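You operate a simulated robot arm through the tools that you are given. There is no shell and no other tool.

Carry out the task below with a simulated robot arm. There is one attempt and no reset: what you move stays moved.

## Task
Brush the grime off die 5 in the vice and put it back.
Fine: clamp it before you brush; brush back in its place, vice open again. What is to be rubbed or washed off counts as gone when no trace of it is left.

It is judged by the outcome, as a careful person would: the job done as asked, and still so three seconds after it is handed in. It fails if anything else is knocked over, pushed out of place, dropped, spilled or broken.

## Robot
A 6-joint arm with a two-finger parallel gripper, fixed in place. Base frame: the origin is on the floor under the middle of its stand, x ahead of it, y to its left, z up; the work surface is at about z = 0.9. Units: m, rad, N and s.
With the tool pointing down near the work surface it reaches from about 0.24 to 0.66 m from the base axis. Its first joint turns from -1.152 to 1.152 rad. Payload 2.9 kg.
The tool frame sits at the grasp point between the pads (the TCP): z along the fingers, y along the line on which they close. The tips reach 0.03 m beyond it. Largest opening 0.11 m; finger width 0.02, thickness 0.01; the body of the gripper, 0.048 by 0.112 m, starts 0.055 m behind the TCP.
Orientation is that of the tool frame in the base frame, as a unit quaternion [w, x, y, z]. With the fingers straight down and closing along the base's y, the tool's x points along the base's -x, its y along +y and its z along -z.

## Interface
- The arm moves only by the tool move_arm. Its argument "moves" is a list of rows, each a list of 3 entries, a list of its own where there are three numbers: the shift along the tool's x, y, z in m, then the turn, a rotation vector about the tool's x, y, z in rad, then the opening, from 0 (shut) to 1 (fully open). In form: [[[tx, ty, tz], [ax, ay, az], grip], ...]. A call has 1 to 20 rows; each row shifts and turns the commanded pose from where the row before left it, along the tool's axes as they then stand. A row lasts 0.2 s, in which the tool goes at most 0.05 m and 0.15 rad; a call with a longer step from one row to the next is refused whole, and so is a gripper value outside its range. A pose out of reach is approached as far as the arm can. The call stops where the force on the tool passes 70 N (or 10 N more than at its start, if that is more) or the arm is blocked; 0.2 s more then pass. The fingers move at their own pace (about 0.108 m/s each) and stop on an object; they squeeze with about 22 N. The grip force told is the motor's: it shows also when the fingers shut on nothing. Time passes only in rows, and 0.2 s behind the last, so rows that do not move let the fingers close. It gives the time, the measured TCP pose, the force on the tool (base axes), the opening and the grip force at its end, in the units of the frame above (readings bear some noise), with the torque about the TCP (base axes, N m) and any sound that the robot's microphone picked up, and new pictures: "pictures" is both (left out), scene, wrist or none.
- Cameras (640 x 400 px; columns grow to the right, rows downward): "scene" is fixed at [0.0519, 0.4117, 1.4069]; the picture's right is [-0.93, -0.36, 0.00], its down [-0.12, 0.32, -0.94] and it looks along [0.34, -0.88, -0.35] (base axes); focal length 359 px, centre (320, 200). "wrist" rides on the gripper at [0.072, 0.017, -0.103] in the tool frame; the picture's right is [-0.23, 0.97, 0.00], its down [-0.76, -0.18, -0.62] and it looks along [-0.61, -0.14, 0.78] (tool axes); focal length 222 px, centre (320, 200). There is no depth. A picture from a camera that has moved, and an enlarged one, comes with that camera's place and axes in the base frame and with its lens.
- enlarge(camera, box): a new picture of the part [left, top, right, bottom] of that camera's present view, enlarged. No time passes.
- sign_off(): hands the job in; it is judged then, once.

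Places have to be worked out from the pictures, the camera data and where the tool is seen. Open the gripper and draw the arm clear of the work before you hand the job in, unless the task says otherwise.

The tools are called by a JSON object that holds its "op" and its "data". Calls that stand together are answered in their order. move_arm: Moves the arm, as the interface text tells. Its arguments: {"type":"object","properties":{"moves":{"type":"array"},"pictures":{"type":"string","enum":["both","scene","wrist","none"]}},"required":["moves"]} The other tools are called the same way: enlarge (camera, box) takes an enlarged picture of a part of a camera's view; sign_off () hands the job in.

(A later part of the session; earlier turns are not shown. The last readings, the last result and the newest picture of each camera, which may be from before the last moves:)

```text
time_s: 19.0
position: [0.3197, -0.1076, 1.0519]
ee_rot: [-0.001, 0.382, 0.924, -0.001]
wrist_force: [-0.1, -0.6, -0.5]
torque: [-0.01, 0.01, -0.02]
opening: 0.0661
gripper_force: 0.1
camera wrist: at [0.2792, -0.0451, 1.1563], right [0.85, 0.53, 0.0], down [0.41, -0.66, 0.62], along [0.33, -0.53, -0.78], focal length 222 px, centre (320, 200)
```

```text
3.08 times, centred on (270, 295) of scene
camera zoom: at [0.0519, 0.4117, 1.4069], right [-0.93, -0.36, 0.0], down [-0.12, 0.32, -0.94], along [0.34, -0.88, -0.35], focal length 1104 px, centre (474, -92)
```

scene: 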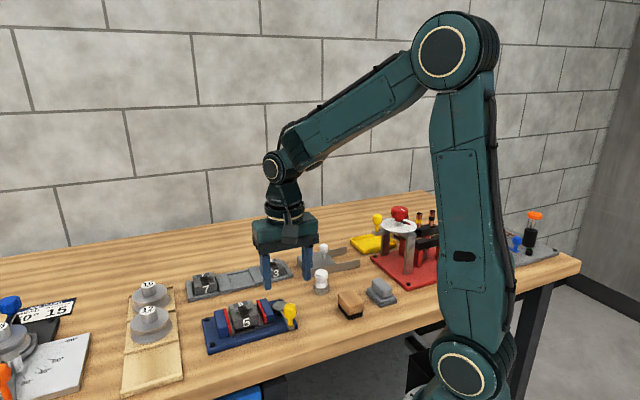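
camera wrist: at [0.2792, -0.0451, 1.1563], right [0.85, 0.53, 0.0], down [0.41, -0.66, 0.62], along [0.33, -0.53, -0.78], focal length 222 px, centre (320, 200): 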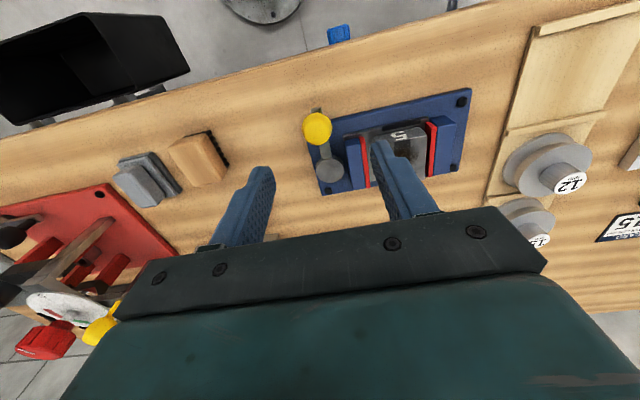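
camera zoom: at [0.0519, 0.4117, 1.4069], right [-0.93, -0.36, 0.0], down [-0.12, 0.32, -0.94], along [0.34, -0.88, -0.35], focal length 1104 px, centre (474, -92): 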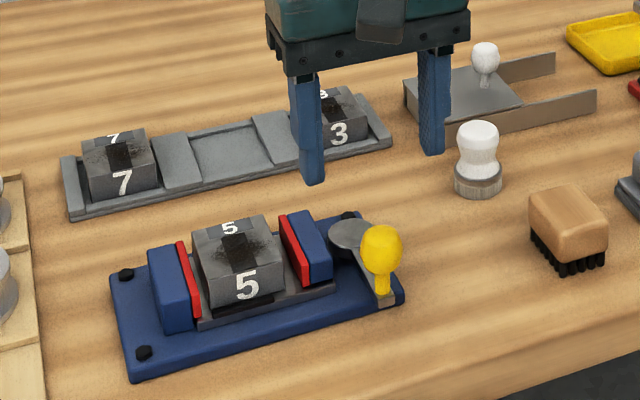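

The knob head is at s≈0.146, n≈−0.3005, so the TCP needs only a 3 mm shift. I'll shift and lower the fingers around it, to TCP z≈0.967 with the tips at about 0.937 above the lever arm.

{"op": "move_arm", "data": {"moves": [[[0.001, -0.003, 0], [0, 0, 0], 0.6], [[0, 0, 0.03], [0, 0, 0], 0.6], [[0, 0, 0.03], [0, 0, 0], 0.6], [[0, 0, 0.025], [0, 0, 0], 0.6], [[0, 0, 0], [0, 0, 0], 0.6], [[0, 0, 0], [0, 0, 0], 0.6]]}}

{"op": "enlarge", "data": {"camera": "wrist", "box": [200, 80, 440, 240]}}

{"op": "enlarge", "data": {"camera": "scene", "box": [215, 260, 335, 350]}}

```text
time_s: 20.4
position: [0.3145, -0.1091, 0.9693]
ee_rot: [0.0, 0.383, 0.924, -0.001]
wrist_force: [-0.2, -0.4, -0.3]
torque: [-0.03, 0.02, -0.01]
opening: 0.066
gripper_force: 0.0
camera wrist: at [0.2753, -0.0453, 1.0717], right [0.85, 0.53, 0.0], down [0.41, -0.66, 0.62], along [0.33, -0.53, -0.78], focal length 222 px, centre (320, 200)
```

scene: 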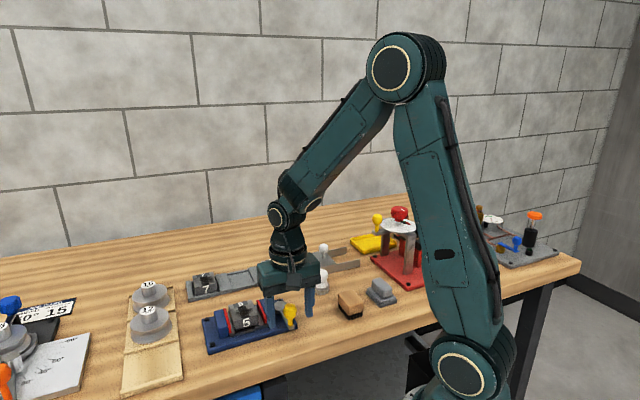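
wrist: 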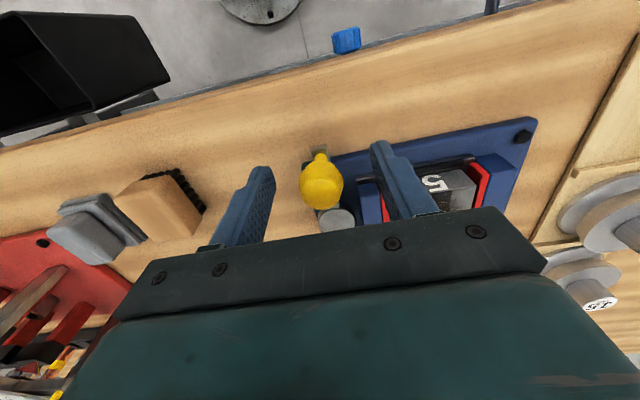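

```text
2.50 times, centred on (320, 160) of wrist
camera zoom: at [0.2753, -0.0453, 1.0717], right [0.85, 0.53, 0.0], down [0.41, -0.66, 0.62], along [0.33, -0.53, -0.78], focal length 555 px, centre (320, 300)
```

zoom: 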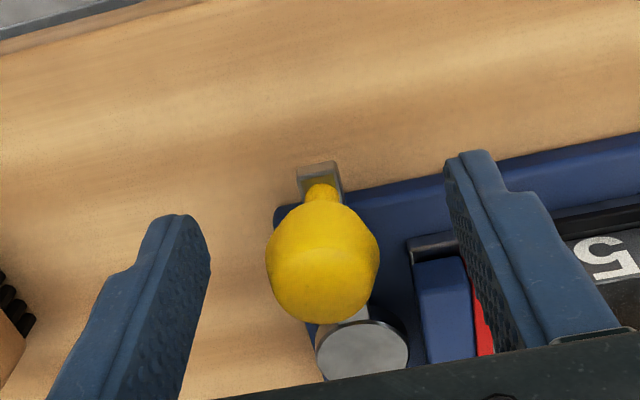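

```text
4.44 times, centred on (275, 305) of scene
camera zoom: at [0.0519, 0.4117, 1.4069], right [-0.93, -0.36, 0.0], down [-0.12, 0.32, -0.94], along [0.34, -0.88, -0.35], focal length 1594 px, centre (520, -267)
```

zoom: 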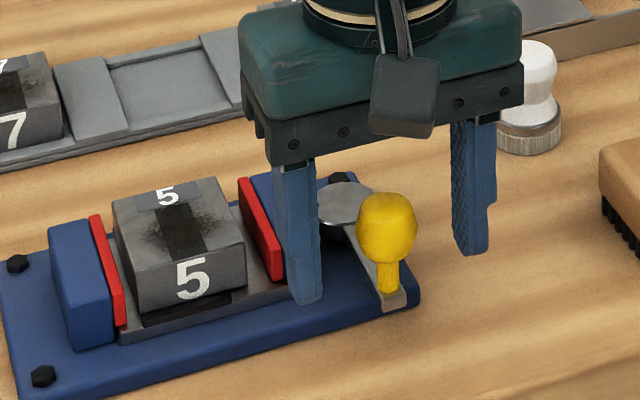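

The knob is centred between the fingers, with the tips just below the head. Closing on it.

{"op": "move_arm", "data": {"moves": [[[0, 0, 0], [0, 0, 0], 0.15], [[0, 0, 0], [0, 0, 0], 0.15], [[0, 0, 0], [0, 0, 0], 0.15], [[0, 0, 0], [0, 0, 0], 0.15]]}}

{"op": "enlarge", "data": {"camera": "scene", "box": [215, 260, 335, 350]}}

```text
time_s: 21.4
position: [0.3142, -0.1081, 0.9687]
ee_rot: [-0.001, 0.384, 0.923, -0.001]
wrist_force: [0.4, -0.2, -3.7]
torque: [0.18, -0.39, -0.06]
opening: 0.0273
gripper_force: 44.9
camera wrist: at [0.2753, -0.0453, 1.0719], right [0.85, 0.53, 0.0], down [0.41, -0.66, 0.62], along [0.33, -0.53, -0.78], focal length 222 px, centre (320, 200)
```

scene: 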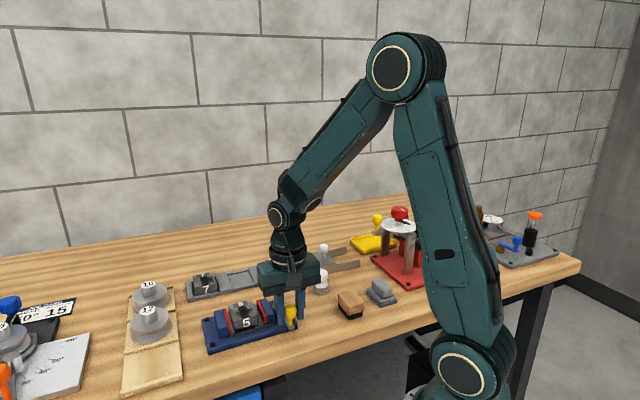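
wrist: 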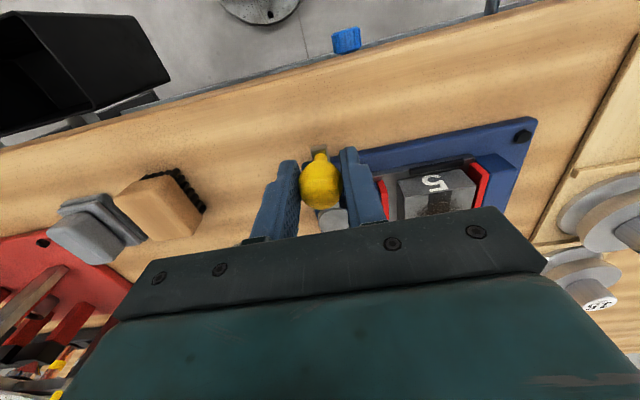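

```text
4.44 times, centred on (275, 305) of scene
camera zoom: at [0.0519, 0.4116, 1.4069], right [-0.93, -0.36, 0.0], down [-0.12, 0.32, -0.94], along [0.34, -0.88, -0.35], focal length 1594 px, centre (520, -267)
```

zoom: 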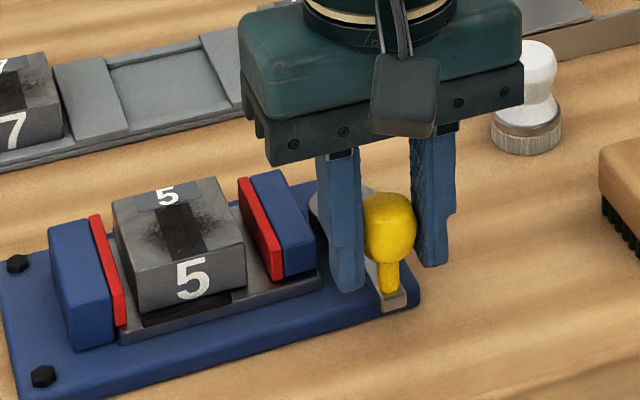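

The knob is gripped (opening 0.027). I'll test the lever with a small counter-clockwise arc (toward −s, away from the jaw) about the disc centre and check for resistance.

{"op": "move_arm", "data": {"moves": [[[-0.0003, -0.0064, 0], [0, 0, -0.1], 0.15], [[-0.0003, -0.0064, 0], [0, 0, -0.1], 0.15], [[0, 0, 0], [0, 0, 0], 0.15]]}}

{"op": "enlarge", "data": {"camera": "scene", "box": [215, 260, 335, 350]}}

```text
time_s: 22.2
position: [0.3068, -0.1183, 0.9692]
ee_rot: [0.0, 0.287, 0.958, -0.001]
wrist_force: [-8.8, 5.5, 19.8]
torque: [0.83, 0.62, 0.04]
opening: 0.0274
gripper_force: 45.1
camera wrist: at [0.2552, -0.0647, 1.0719], right [0.73, 0.69, 0.0], down [0.54, -0.57, 0.62], along [0.43, -0.45, -0.78], focal length 222 px, centre (320, 200)
```

scene: 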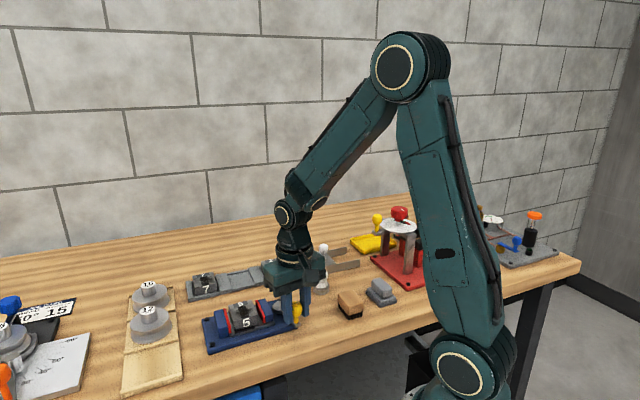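
wrist: 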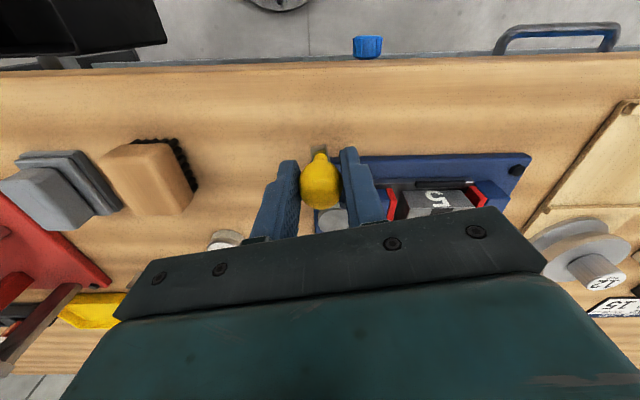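

```text
4.44 times, centred on (275, 305) of scene
camera zoom: at [0.0515, 0.4119, 1.4069], right [-0.93, -0.36, 0.0], down [-0.12, 0.32, -0.94], along [0.34, -0.88, -0.35], focal length 1594 px, centre (520, -267)
```

zoom: 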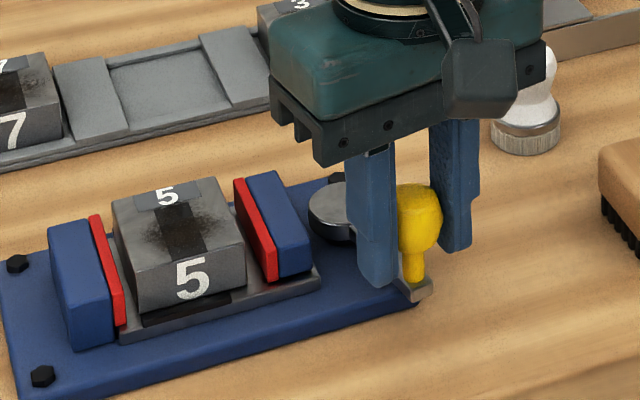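

The lever follows and the movable jaw advanced toward the die, so counter-clockwise is the clamping direction. Some radial force (+n about 10 N) and vertical strain (about 20 N) built up, so I'll add small outward and upward corrections as I continue the arc.

{"op": "move_arm", "data": {"moves": [[[0.001, -0.0064, -0.0015], [0, 0, -0.1], 0.15], [[-0.0003, -0.0064, -0.001], [0, 0, -0.1], 0.15], [[-0.0003, -0.0064, 0], [0, 0, -0.1], 0.15], [[0, 0, 0], [0, 0, 0], 0.15]]}}

{"op": "enlarge", "data": {"camera": "scene", "box": [215, 260, 335, 350]}}

```text
time_s: 23.2
position: [0.297, -0.1381, 0.9706]
ee_rot: [0.0, 0.142, 0.99, 0.0]
wrist_force: [9.1, -1.4, -28.9]
torque: [0.38, -0.1, 0.09]
opening: 0.0273
gripper_force: 45.3
camera wrist: at [0.2324, -0.1011, 1.073], right [0.49, 0.87, 0.0], down [0.68, -0.38, 0.62], along [0.54, -0.31, -0.78], focal length 222 px, centre (320, 200)
```

scene: 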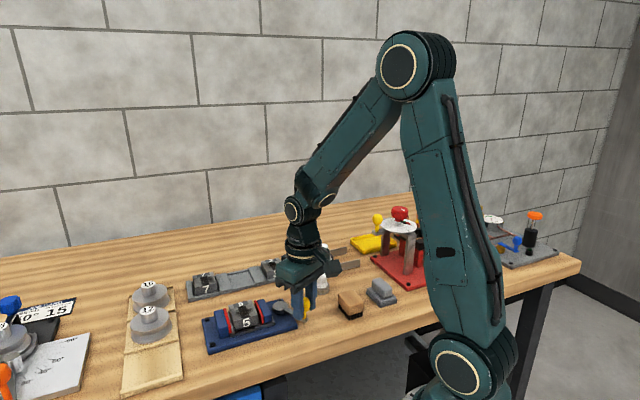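
wrist: 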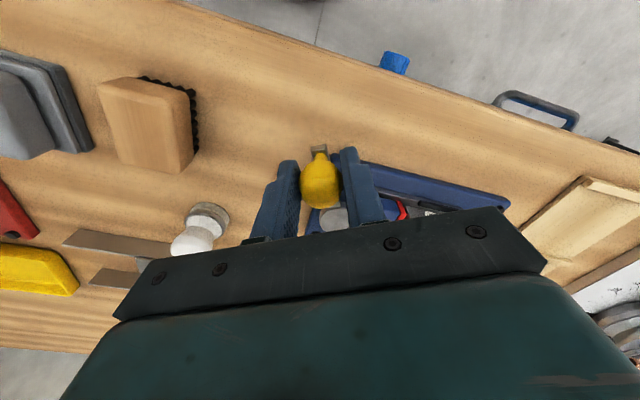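

```text
4.44 times, centred on (275, 305) of scene
camera zoom: at [0.0524, 0.4115, 1.4069], right [-0.93, -0.36, 0.0], down [-0.12, 0.32, -0.94], along [0.34, -0.88, -0.35], focal length 1594 px, centre (520, -267)
```

zoom: 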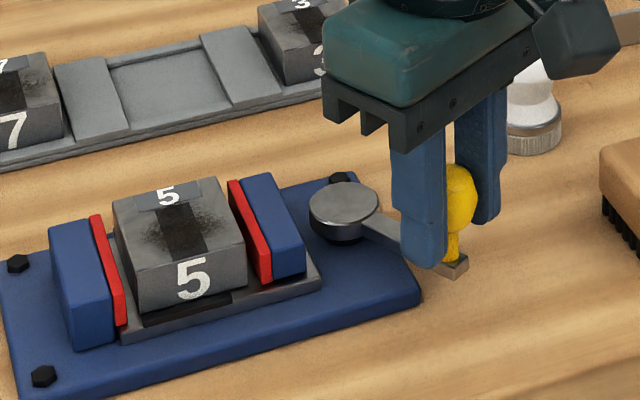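

The lever is at about 30° and the jaw is advancing. I overcorrected upward (Fz −29 N), so I'll bring z back and trim the radius while continuing.

{"op": "move_arm", "data": {"moves": [[[-0.001, -0.0064, 0.0015], [0, 0, -0.1], 0.15], [[-0.0003, -0.0064, 0], [0, 0, -0.1], 0.15], [[-0.0003, -0.0064, 0], [0, 0, -0.1], 0.15], [[0, 0, 0], [0, 0, 0], 0.15]]}}

{"op": "enlarge", "data": {"camera": "scene", "box": [215, 260, 335, 350]}}

```text
time_s: 24.2
position: [0.2958, -0.1568, 0.9688]
ee_rot: [-0.001, -0.007, 1.0, -0.002]
wrist_force: [-14.5, -1.5, 27.3]
torque: [0.43, 0.1, 0.02]
opening: 0.0275
gripper_force: 45.1
camera wrist: at [0.2226, -0.1412, 1.0723], right [0.21, 0.98, 0.0], down [0.76, -0.17, 0.62], along [0.61, -0.14, -0.78], focal length 222 px, centre (320, 200)
```

scene: 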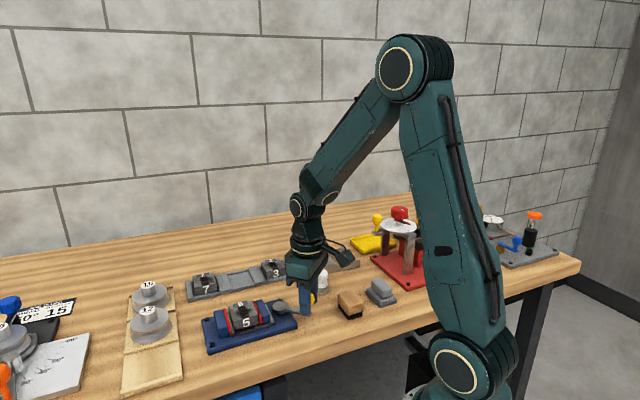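
wrist: 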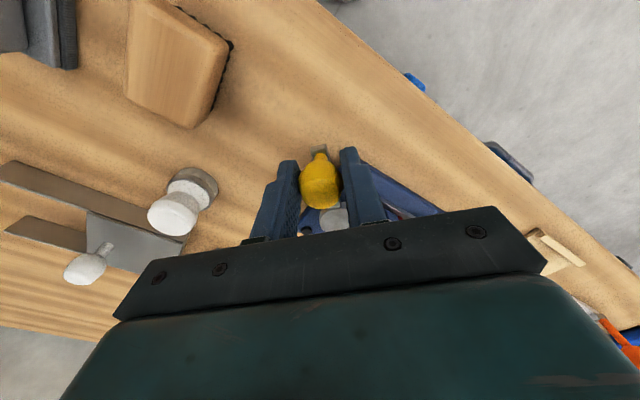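

```text
4.44 times, centred on (275, 305) of scene
camera zoom: at [0.0512, 0.4117, 1.4069], right [-0.93, -0.36, 0.0], down [-0.12, 0.32, -0.94], along [0.34, -0.88, -0.35], focal length 1594 px, centre (520, -267)
```

zoom: 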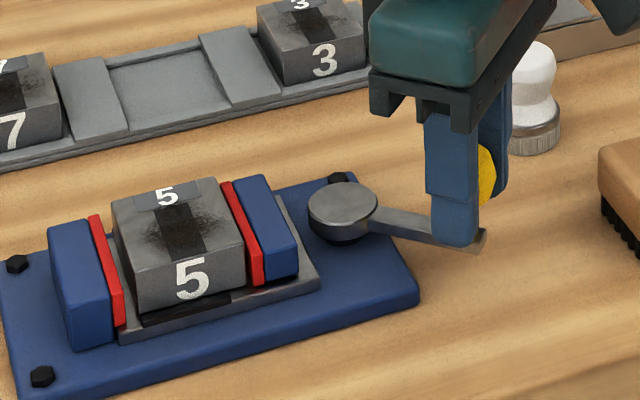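

The lever is at about 46° and the jaw pad is close to the die. I'll continue with a 1 mm outward and upward trim.

{"op": "move_arm", "data": {"moves": [[[0.0007, -0.0065, -0.0012], [0, 0, -0.1], 0.15], [[-0.0002, -0.0065, 0], [0, 0, -0.1], 0.15], [[-0.0003, -0.0065, 0], [0, 0, -0.1], 0.15], [[0, 0, 0], [0, 0, 0], 0.15]]}}

{"op": "enlarge", "data": {"camera": "scene", "box": [215, 260, 335, 350]}}

```text
time_s: 25.2
position: [0.2985, -0.1741, 0.9686]
ee_rot: [0.0, -0.159, 0.987, 0.0]
wrist_force: [5.1, -2.1, -9.0]
torque: [0.57, -0.73, -0.17]
opening: 0.0272
gripper_force: 45.0
camera wrist: at [0.2243, -0.1818, 1.0721], right [-0.09, 1.0, 0.0], down [0.78, 0.07, 0.62], along [0.62, 0.05, -0.78], focal length 222 px, centre (320, 200)
```

scene: 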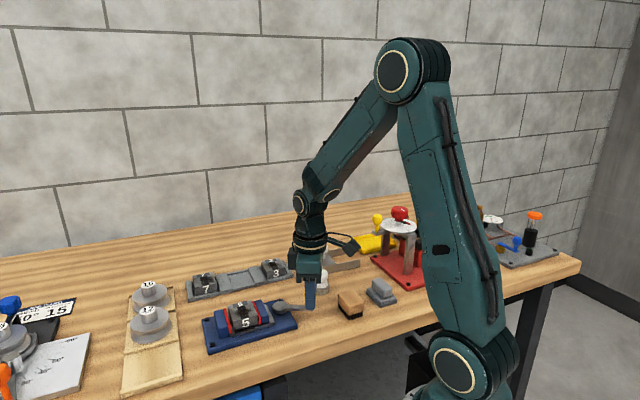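
wrist: 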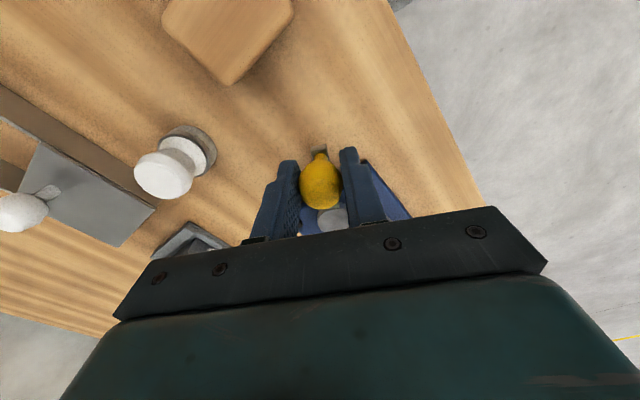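

```text
4.44 times, centred on (275, 305) of scene
camera zoom: at [0.0521, 0.4115, 1.4069], right [-0.93, -0.36, 0.0], down [-0.12, 0.32, -0.94], along [0.34, -0.88, -0.35], focal length 1594 px, centre (520, -267)
```

zoom: 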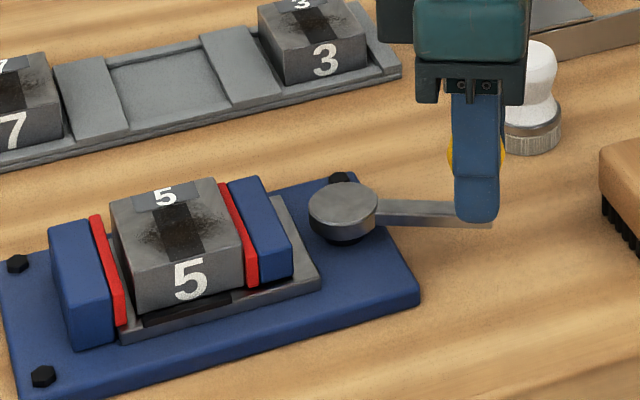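

Forces are low and the jaw pad has reached the die, with the lever at about 63°. Continuing the arc.

{"op": "move_arm", "data": {"moves": [[[-0.0003, -0.0065, 0.0003], [0, 0, -0.1], 0.15], [[-0.0003, -0.0065, 0], [0, 0, -0.1], 0.15], [[-0.0003, -0.0065, 0], [0, 0, -0.1], 0.15], [[0, 0, 0], [0, 0, 0], 0.15]]}}

{"op": "enlarge", "data": {"camera": "scene", "box": [215, 260, 335, 350]}}

```text
time_s: 26.2
position: [0.307, -0.1924, 0.9687]
ee_rot: [0.001, -0.305, 0.952, 0.0]
wrist_force: [15.4, 14.6, -9.3]
torque: [-0.67, 0.12, 0.15]
opening: 0.0275
gripper_force: 44.7
camera wrist: at [0.2382, -0.2214, 1.0721], right [-0.38, 0.92, 0.0], down [0.72, 0.3, 0.62], along [0.58, 0.24, -0.78], focal length 222 px, centre (320, 200)
```

scene: 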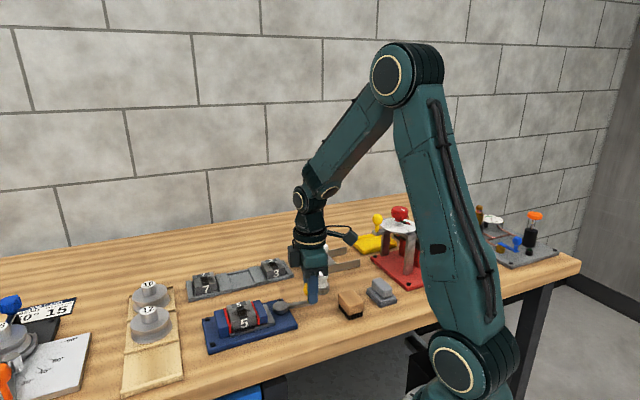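
wrist: 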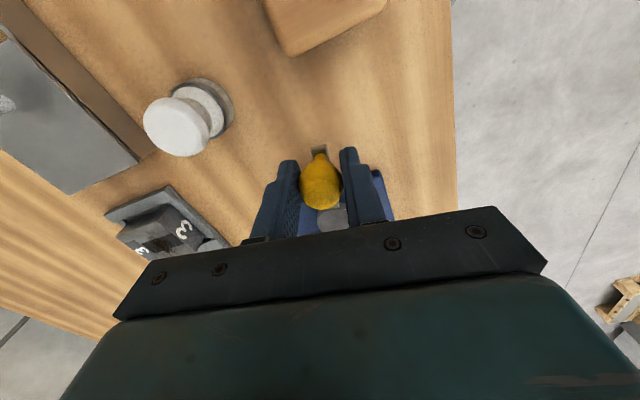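

```text
4.44 times, centred on (275, 305) of scene
camera zoom: at [0.0524, 0.412, 1.4068], right [-0.93, -0.36, 0.0], down [-0.12, 0.32, -0.94], along [0.34, -0.88, -0.35], focal length 1594 px, centre (520, -267)
```

zoom: 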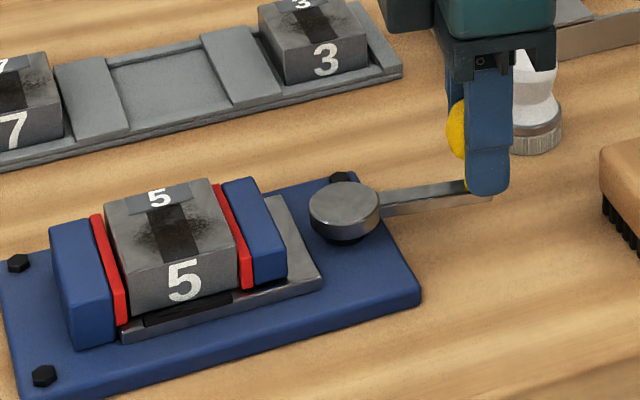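

The die has been pushed to the fixed jaw and both pads are near contact. The radial strain is about 21 N inward, so I'll trim the radius and take the last stretch of the arc in smaller steps.

{"op": "move_arm", "data": {"moves": [[[-0.0015, -0.0045, 0.0], [0, 0, -0.07], 0.15], [[-0.0002, -0.0045, 0], [0, 0, -0.07], 0.15], [[0, 0, 0], [0, 0, 0], 0.15]]}}

{"op": "enlarge", "data": {"camera": "scene", "box": [215, 260, 335, 350]}}

```text
time_s: 27.0
position: [0.3072, -0.1933, 0.968]
ee_rot: [-0.005, -0.371, 0.928, 0.007]
wrist_force: [-29.6, 42.3, 30.5]
torque: [-0.09, -0.13, 0.26]
opening: 0.0274
gripper_force: 45.0
camera wrist: at [0.2451, -0.2333, 1.072], right [-0.51, 0.86, 0.02], down [0.68, 0.39, 0.62], along [0.53, 0.32, -0.79], focal length 222 px, centre (320, 200)
```

scene: 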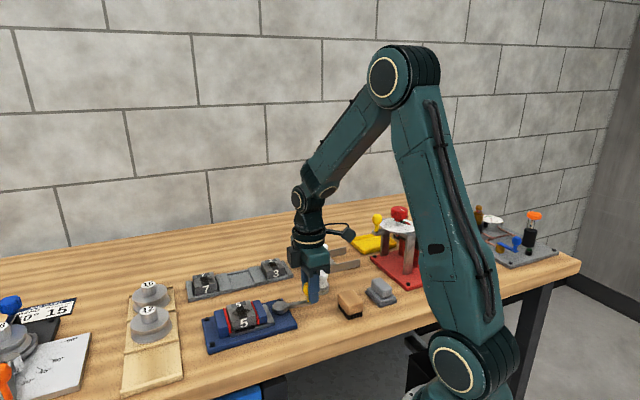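
wrist: 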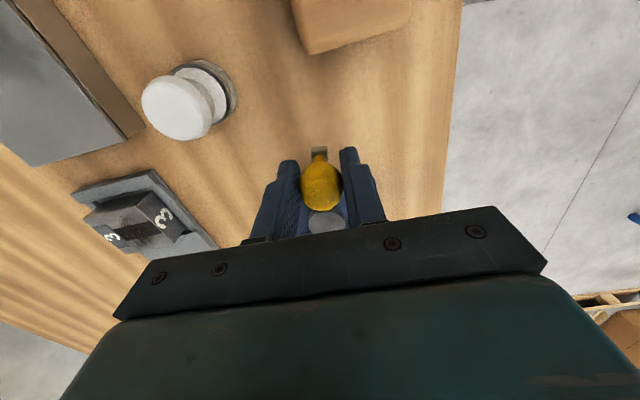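

```text
4.44 times, centred on (275, 305) of scene
camera zoom: at [0.0507, 0.413, 1.4065], right [-0.93, -0.36, 0.0], down [-0.12, 0.32, -0.94], along [0.34, -0.88, -0.34], focal length 1594 px, centre (520, -267)
```

zoom: 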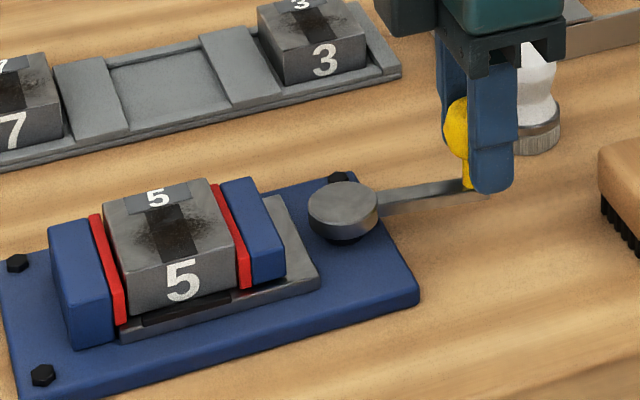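

The lever stopped at about 80° with 50 N tangential resistance, so the die is squeezed between both pads. I'll ease the command back to relieve the strain, release the knob and rise, then check that the clamp holds.

{"op": "move_arm", "data": {"moves": [[[0, 0.004, -0.001], [0, 0, 0.04], 0.15], [[0, 0.003, 0], [0, 0, 0.04], 0.15], [[0, 0, 0], [0, 0, 0], 0.3], [[0, 0, 0], [0, 0, 0], 0.5], [[0, 0, 0], [0, 0, 0], 0.5]]}}

{"op": "enlarge", "data": {"camera": "scene", "box": [215, 260, 335, 350]}}

```text
time_s: 28.2
position: [0.3096, -0.1947, 0.9704]
ee_rot: [0.001, -0.331, 0.944, 0.0]
wrist_force: [0.1, 0.0, -0.1]
torque: [0.0, -0.01, 0.04]
opening: 0.0551
gripper_force: 0.1
camera wrist: at [0.2415, -0.2255, 1.0739], right [-0.43, 0.9, 0.0], down [0.71, 0.34, 0.62], along [0.56, 0.27, -0.78], focal length 222 px, centre (320, 200)
```

scene: 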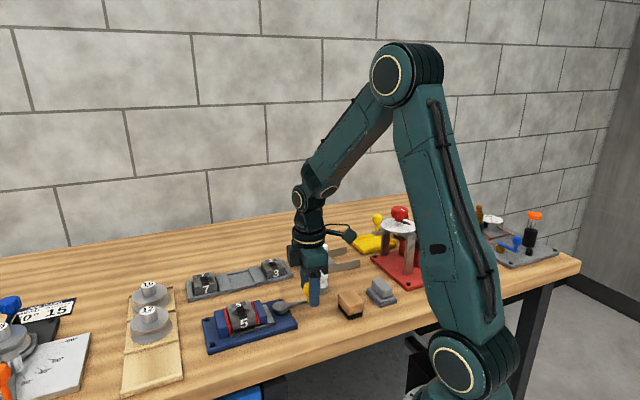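
wrist: 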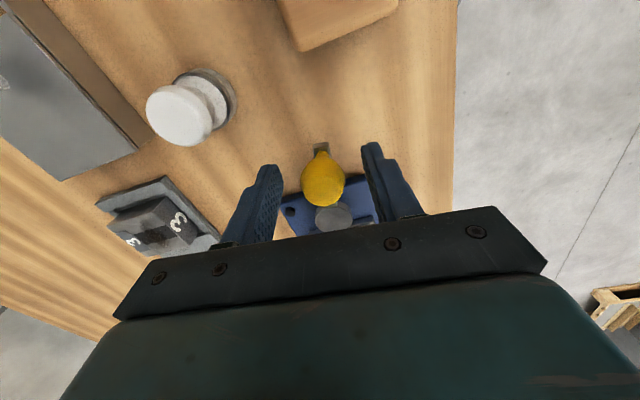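

```text
4.44 times, centred on (275, 305) of scene
camera zoom: at [0.0519, 0.4117, 1.4069], right [-0.93, -0.36, 0.0], down [-0.12, 0.32, -0.94], along [0.34, -0.88, -0.35], focal length 1594 px, centre (520, -267)
```

zoom: 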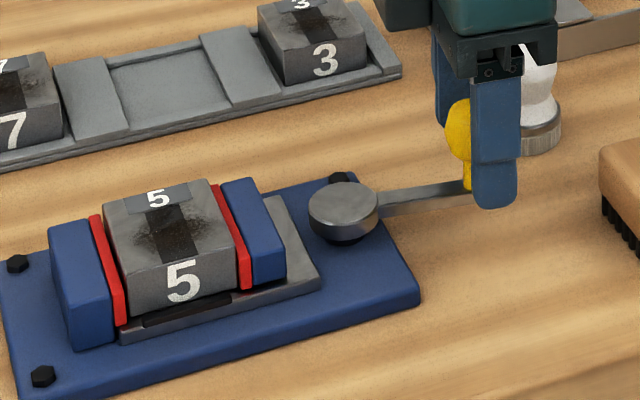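

The lever stayed put after release. I'll rise and take a close look at the pads against the die.

{"op": "move_arm", "data": {"moves": [[[0, 0, -0.03], [0, 0, 0], 0.5], [[0, 0, -0.04], [0, 0, 0], 0.5], [[0, 0, -0.04], [0, 0, 0], 0.5], [[0, 0, -0.02], [0, 0, 0], 0.5], [[0, 0, 0], [0, 0, 0], 0.5]]}}

{"op": "enlarge", "data": {"camera": "scene", "box": [215, 290, 295, 350]}}

{"op": "enlarge", "data": {"camera": "wrist", "box": [240, 40, 480, 220]}}

{"op": "enlarge", "data": {"camera": "scene", "box": [300, 240, 420, 330]}}

```text
time_s: 29.4
position: [0.3066, -0.1937, 1.1006]
ee_rot: [-0.001, -0.332, 0.943, 0.0]
wrist_force: [-0.2, -0.1, -0.1]
torque: [-0.01, 0.02, 0.02]
opening: 0.0552
gripper_force: 0.0
camera wrist: at [0.2399, -0.2253, 1.2039], right [-0.43, 0.9, 0.0], down [0.71, 0.34, 0.62], along [0.56, 0.27, -0.78], focal length 222 px, centre (320, 200)
```

scene: 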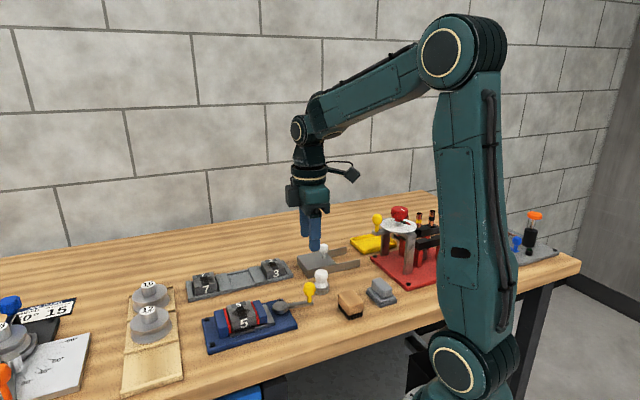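
wrist: 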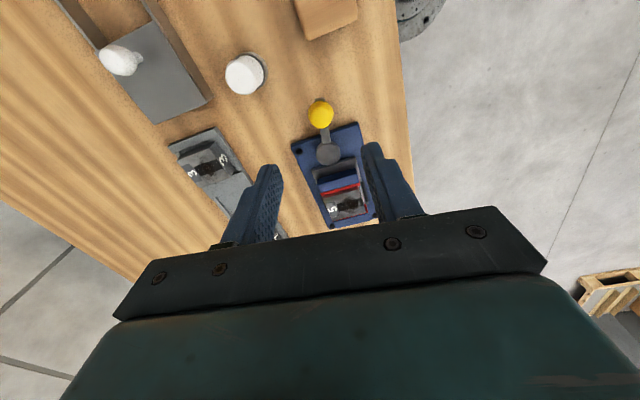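

```text
6.67 times, centred on (255, 320) of scene
camera zoom: at [0.0519, 0.4117, 1.4069], right [-0.93, -0.36, 0.0], down [-0.12, 0.32, -0.94], along [0.34, -0.88, -0.35], focal length 2391 px, centre (753, -600)
```

zoom: 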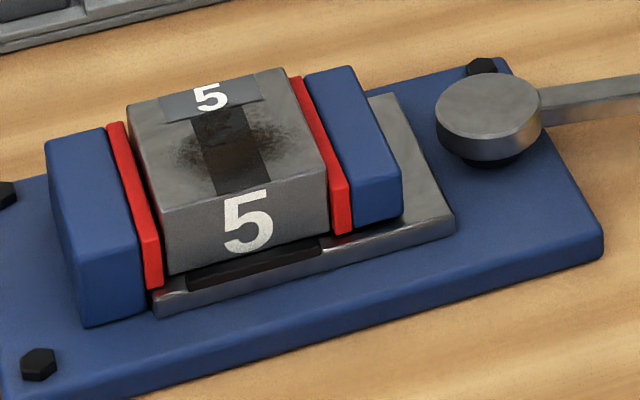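

```text
2.22 times, centred on (360, 130) of wrist
camera zoom: at [0.2399, -0.2253, 1.2039], right [-0.43, 0.9, 0.0], down [0.71, 0.34, 0.62], along [0.56, 0.27, -0.78], focal length 494 px, centre (231, 356)
```

zoom: 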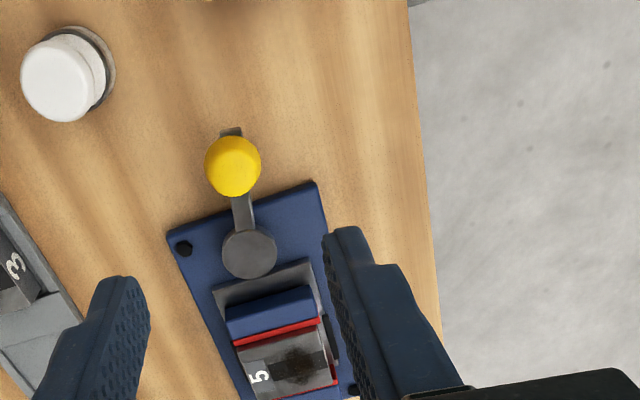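

```text
4.44 times, centred on (360, 285) of scene
camera zoom: at [0.0519, 0.4117, 1.4069], right [-0.93, -0.36, 0.0], down [-0.12, 0.32, -0.94], along [0.34, -0.88, -0.35], focal length 1594 px, centre (142, -178)
```

zoom: 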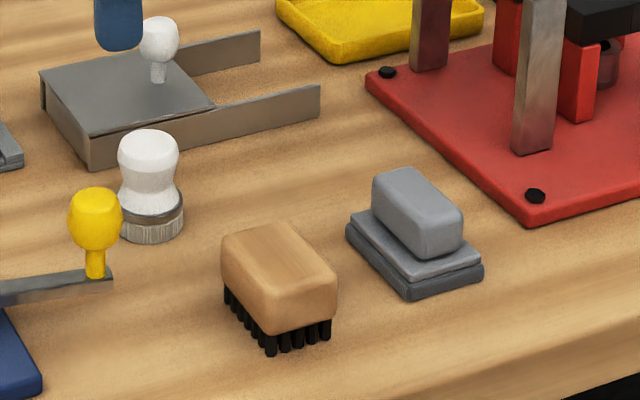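

The die is squeezed between both red pads. Next is the brush, near s≈0, n≈−0.314 (x≈0.22, y≈−0.22). I'll move above it to measure its position and orientation.

{"op": "move_arm", "data": {"moves": [[[0.0406, 0.0134, 0], [0, 0, 0], 0.7], [[0.0406, 0.0134, 0], [0, 0, 0], 0.7], [[0, 0, 0], [0, 0, 0], 0.7], [[0, 0, 0], [0, 0, 0], 0.7]]}}

{"op": "enlarge", "data": {"camera": "wrist", "box": [240, 40, 440, 200]}}

```text
time_s: 30.4
position: [0.2274, -0.2219, 1.1019]
ee_rot: [0.0, -0.331, 0.944, -0.002]
wrist_force: [0.2, -0.8, 0.7]
torque: [0.0, -0.02, 0.01]
opening: 0.0771
gripper_force: 0.0
camera wrist: at [0.161, -0.254, 1.2045], right [-0.43, 0.9, 0.0], down [0.71, 0.34, 0.62], along [0.56, 0.27, -0.78], focal length 222 px, centre (320, 200)
```

scene: 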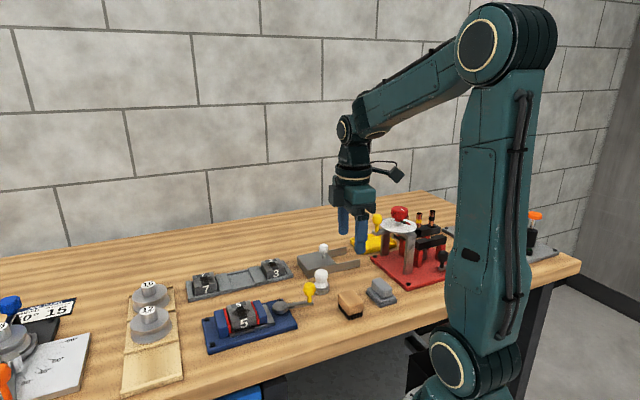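
wrist: 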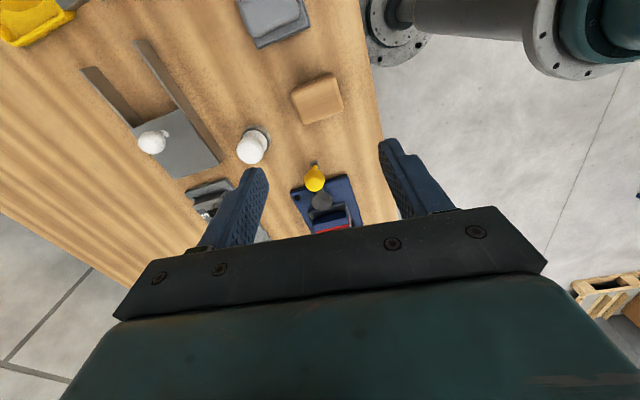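

```text
2.50 times, centred on (340, 120) of wrist
camera zoom: at [0.161, -0.254, 1.2045], right [-0.43, 0.9, 0.0], down [0.71, 0.34, 0.62], along [0.56, 0.27, -0.78], focal length 555 px, centre (270, 400)
```

zoom: 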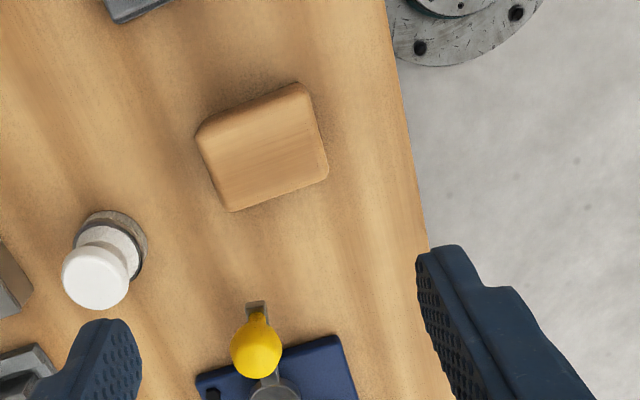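

The brush block measures about 48 mm along n and 36 mm along s, centred near (0.222, −0.226). I'll yaw to 45°, centre on it and go lower for a precise look.

{"op": "move_arm", "data": {"moves": [[[0.0065, 0.0006, 0], [0, 0, -0.11], 0.8], [[0, 0, 0.03], [0, 0, 0], 0.8], [[0, 0, 0.03], [0, 0, 0], 0.8], [[0, 0, 0.015], [0, 0, 0], 0.8], [[0, 0, 0], [0, 0, 0], 0.8], [[0, 0, 0], [0, 0, 0], 0.8]]}}

{"op": "enlarge", "data": {"camera": "wrist", "box": [200, 60, 440, 220]}}

{"op": "enlarge", "data": {"camera": "scene", "box": [310, 250, 410, 330]}}

```text
time_s: 31.8
position: [0.2233, -0.2279, 1.0251]
ee_rot: [-0.001, -0.382, 0.924, -0.001]
wrist_force: [0.0, -0.1, -0.5]
torque: [0.01, -0.02, 0.0]
opening: 0.0882
gripper_force: 0.0
camera wrist: at [0.16, -0.2665, 1.1286], right [-0.53, 0.85, 0.0], down [0.66, 0.41, 0.62], along [0.53, 0.33, -0.78], focal length 222 px, centre (320, 200)
```

scene: 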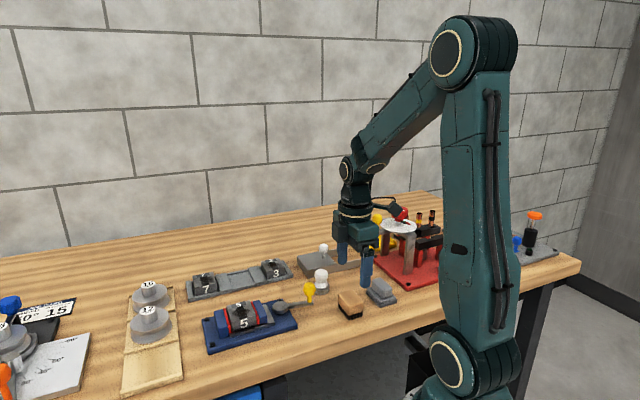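
wrist: 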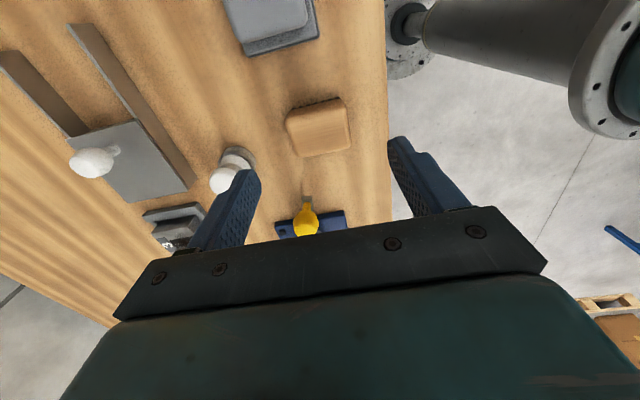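

```text
2.50 times, centred on (320, 140) of wrist
camera zoom: at [0.16, -0.2665, 1.1286], right [-0.53, 0.85, 0.0], down [0.66, 0.41, 0.62], along [0.53, 0.33, -0.78], focal length 555 px, centre (320, 350)
```

zoom: 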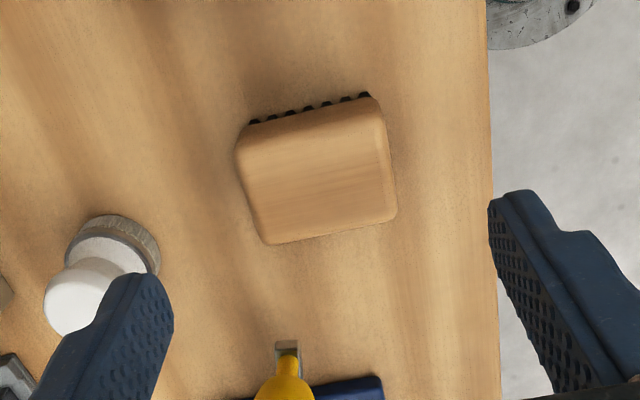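

```text
5.00 times, centred on (360, 290) of scene
camera zoom: at [0.0519, 0.4117, 1.4069], right [-0.93, -0.36, 0.0], down [-0.12, 0.32, -0.94], along [0.34, -0.88, -0.35], focal length 1793 px, centre (120, -250)
```

zoom: 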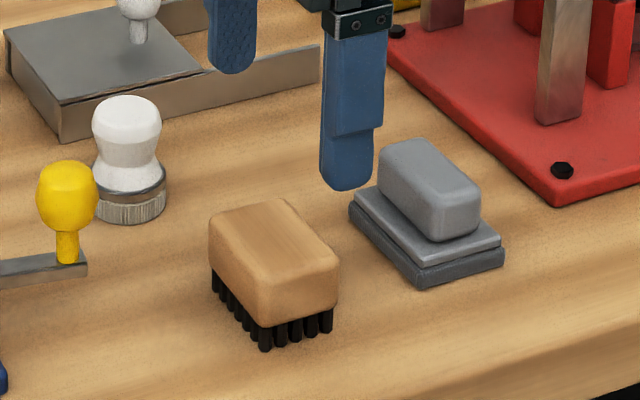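

The brush is aligned with the tool: s −0.0175…0.017, n −0.345…−0.294, wood from z≈0.916 to 0.940 and bristles below. I'll correct by 3 mm and lower to TCP z≈0.951 with a moderate opening.

{"op": "move_arm", "data": {"moves": [[[-0.003, -0.001, 0], [0, 0, 0], 0.68], [[0, 0, 0.03], [0, 0, 0], 0.68], [[0, 0, 0.03], [0, 0, 0], 0.68], [[0, 0, 0.014], [0, 0, 0], 0.68], [[0, 0, 0], [0, 0, 0], 0.68], [[0, 0, 0], [0, 0, 0], 0.68]]}}

{"op": "enlarge", "data": {"camera": "wrist", "box": [200, 80, 440, 240]}}

{"op": "enlarge", "data": {"camera": "scene", "box": [310, 250, 410, 330]}}

```text
time_s: 33.2
position: [0.2254, -0.2254, 0.9527]
ee_rot: [-0.001, -0.382, 0.924, 0.0]
wrist_force: [0.4, -0.2, -0.1]
torque: [-0.01, 0.03, 0.02]
opening: 0.0747
gripper_force: 0.0
camera wrist: at [0.1622, -0.2635, 1.0563], right [-0.53, 0.85, 0.0], down [0.66, 0.41, 0.62], along [0.53, 0.33, -0.78], focal length 222 px, centre (320, 200)
```

scene: 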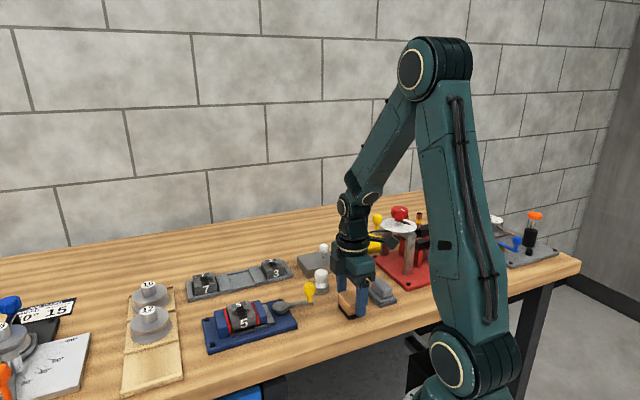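
wrist: 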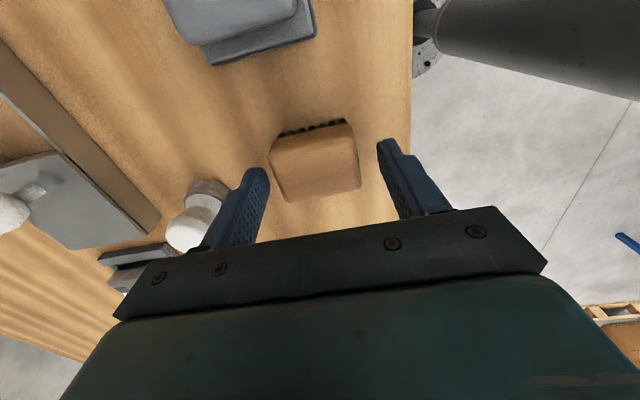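

```text
2.50 times, centred on (320, 160) of wrist
camera zoom: at [0.1622, -0.2635, 1.0563], right [-0.53, 0.85, 0.0], down [0.66, 0.41, 0.62], along [0.53, 0.33, -0.78], focal length 555 px, centre (320, 300)
```

zoom: 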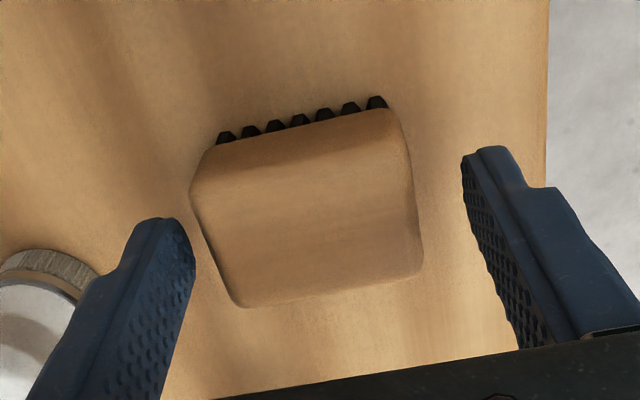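

```text
5.00 times, centred on (360, 290) of scene
camera zoom: at [0.0519, 0.4117, 1.4069], right [-0.93, -0.36, 0.0], down [-0.12, 0.32, -0.94], along [0.34, -0.88, -0.35], focal length 1793 px, centre (120, -250)
```

zoom: 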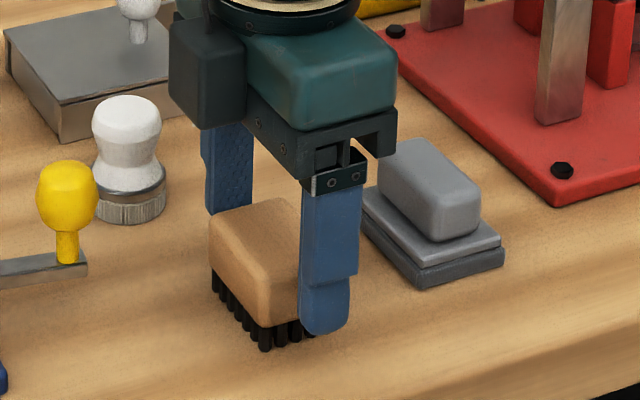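

The fingers straddle the block evenly, about 1 mm off. I'll trim that and close on the brush.

{"op": "move_arm", "data": {"moves": [[[0, -0.001, 0.001], [0, 0, 0], 0.68], [[0, 0, 0], [0, 0, 0], 0.25], [[0, 0, 0], [0, 0, 0], 0.25], [[0, 0, 0], [0, 0, 0], 0.25], [[0, 0, 0], [0, 0, 0], 0.25]]}}

{"op": "enlarge", "data": {"camera": "wrist", "box": [200, 80, 440, 240]}}

{"op": "enlarge", "data": {"camera": "scene", "box": [310, 250, 410, 330]}}

```text
time_s: 34.4
position: [0.2253, -0.2252, 0.9509]
ee_rot: [0.0, -0.383, 0.924, -0.002]
wrist_force: [-0.7, 0.4, 4.0]
torque: [0.14, 0.11, -0.01]
opening: 0.0535
gripper_force: 21.5
camera wrist: at [0.1634, -0.2648, 1.0544], right [-0.53, 0.85, 0.0], down [0.66, 0.41, 0.62], along [0.53, 0.33, -0.78], focal length 222 px, centre (320, 200)
```

scene: 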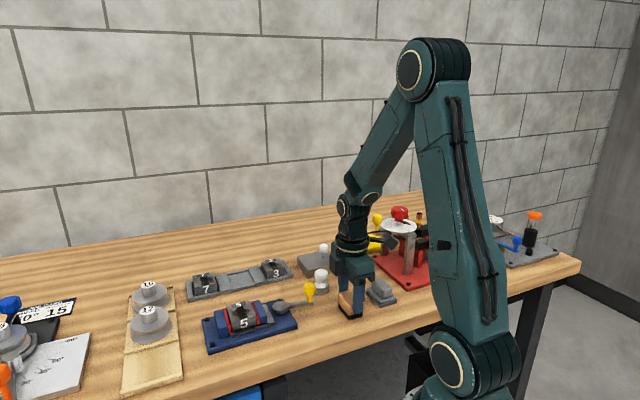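
wrist: 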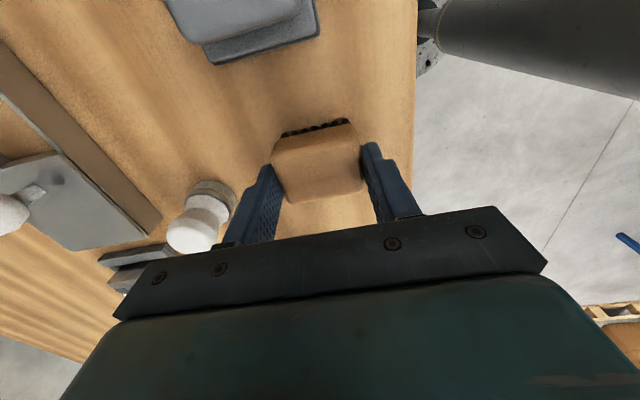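

```text
2.50 times, centred on (320, 160) of wrist
camera zoom: at [0.1634, -0.2648, 1.0544], right [-0.53, 0.85, 0.0], down [0.66, 0.41, 0.62], along [0.53, 0.33, -0.78], focal length 555 px, centre (320, 300)
```

zoom: 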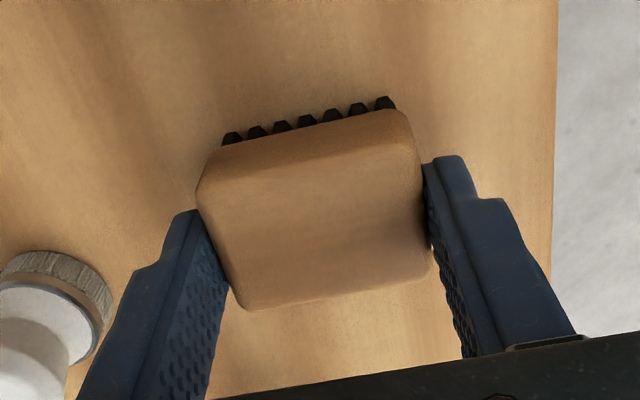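

```text
5.00 times, centred on (360, 290) of scene
camera zoom: at [0.0518, 0.4117, 1.4069], right [-0.93, -0.36, 0.0], down [-0.12, 0.32, -0.94], along [0.34, -0.88, -0.35], focal length 1793 px, centre (120, -250)
```

zoom: 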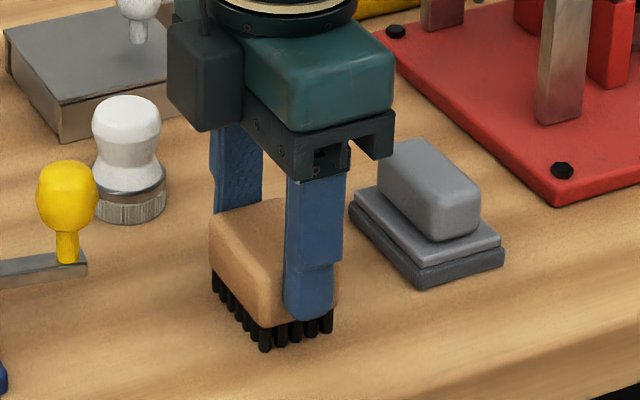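

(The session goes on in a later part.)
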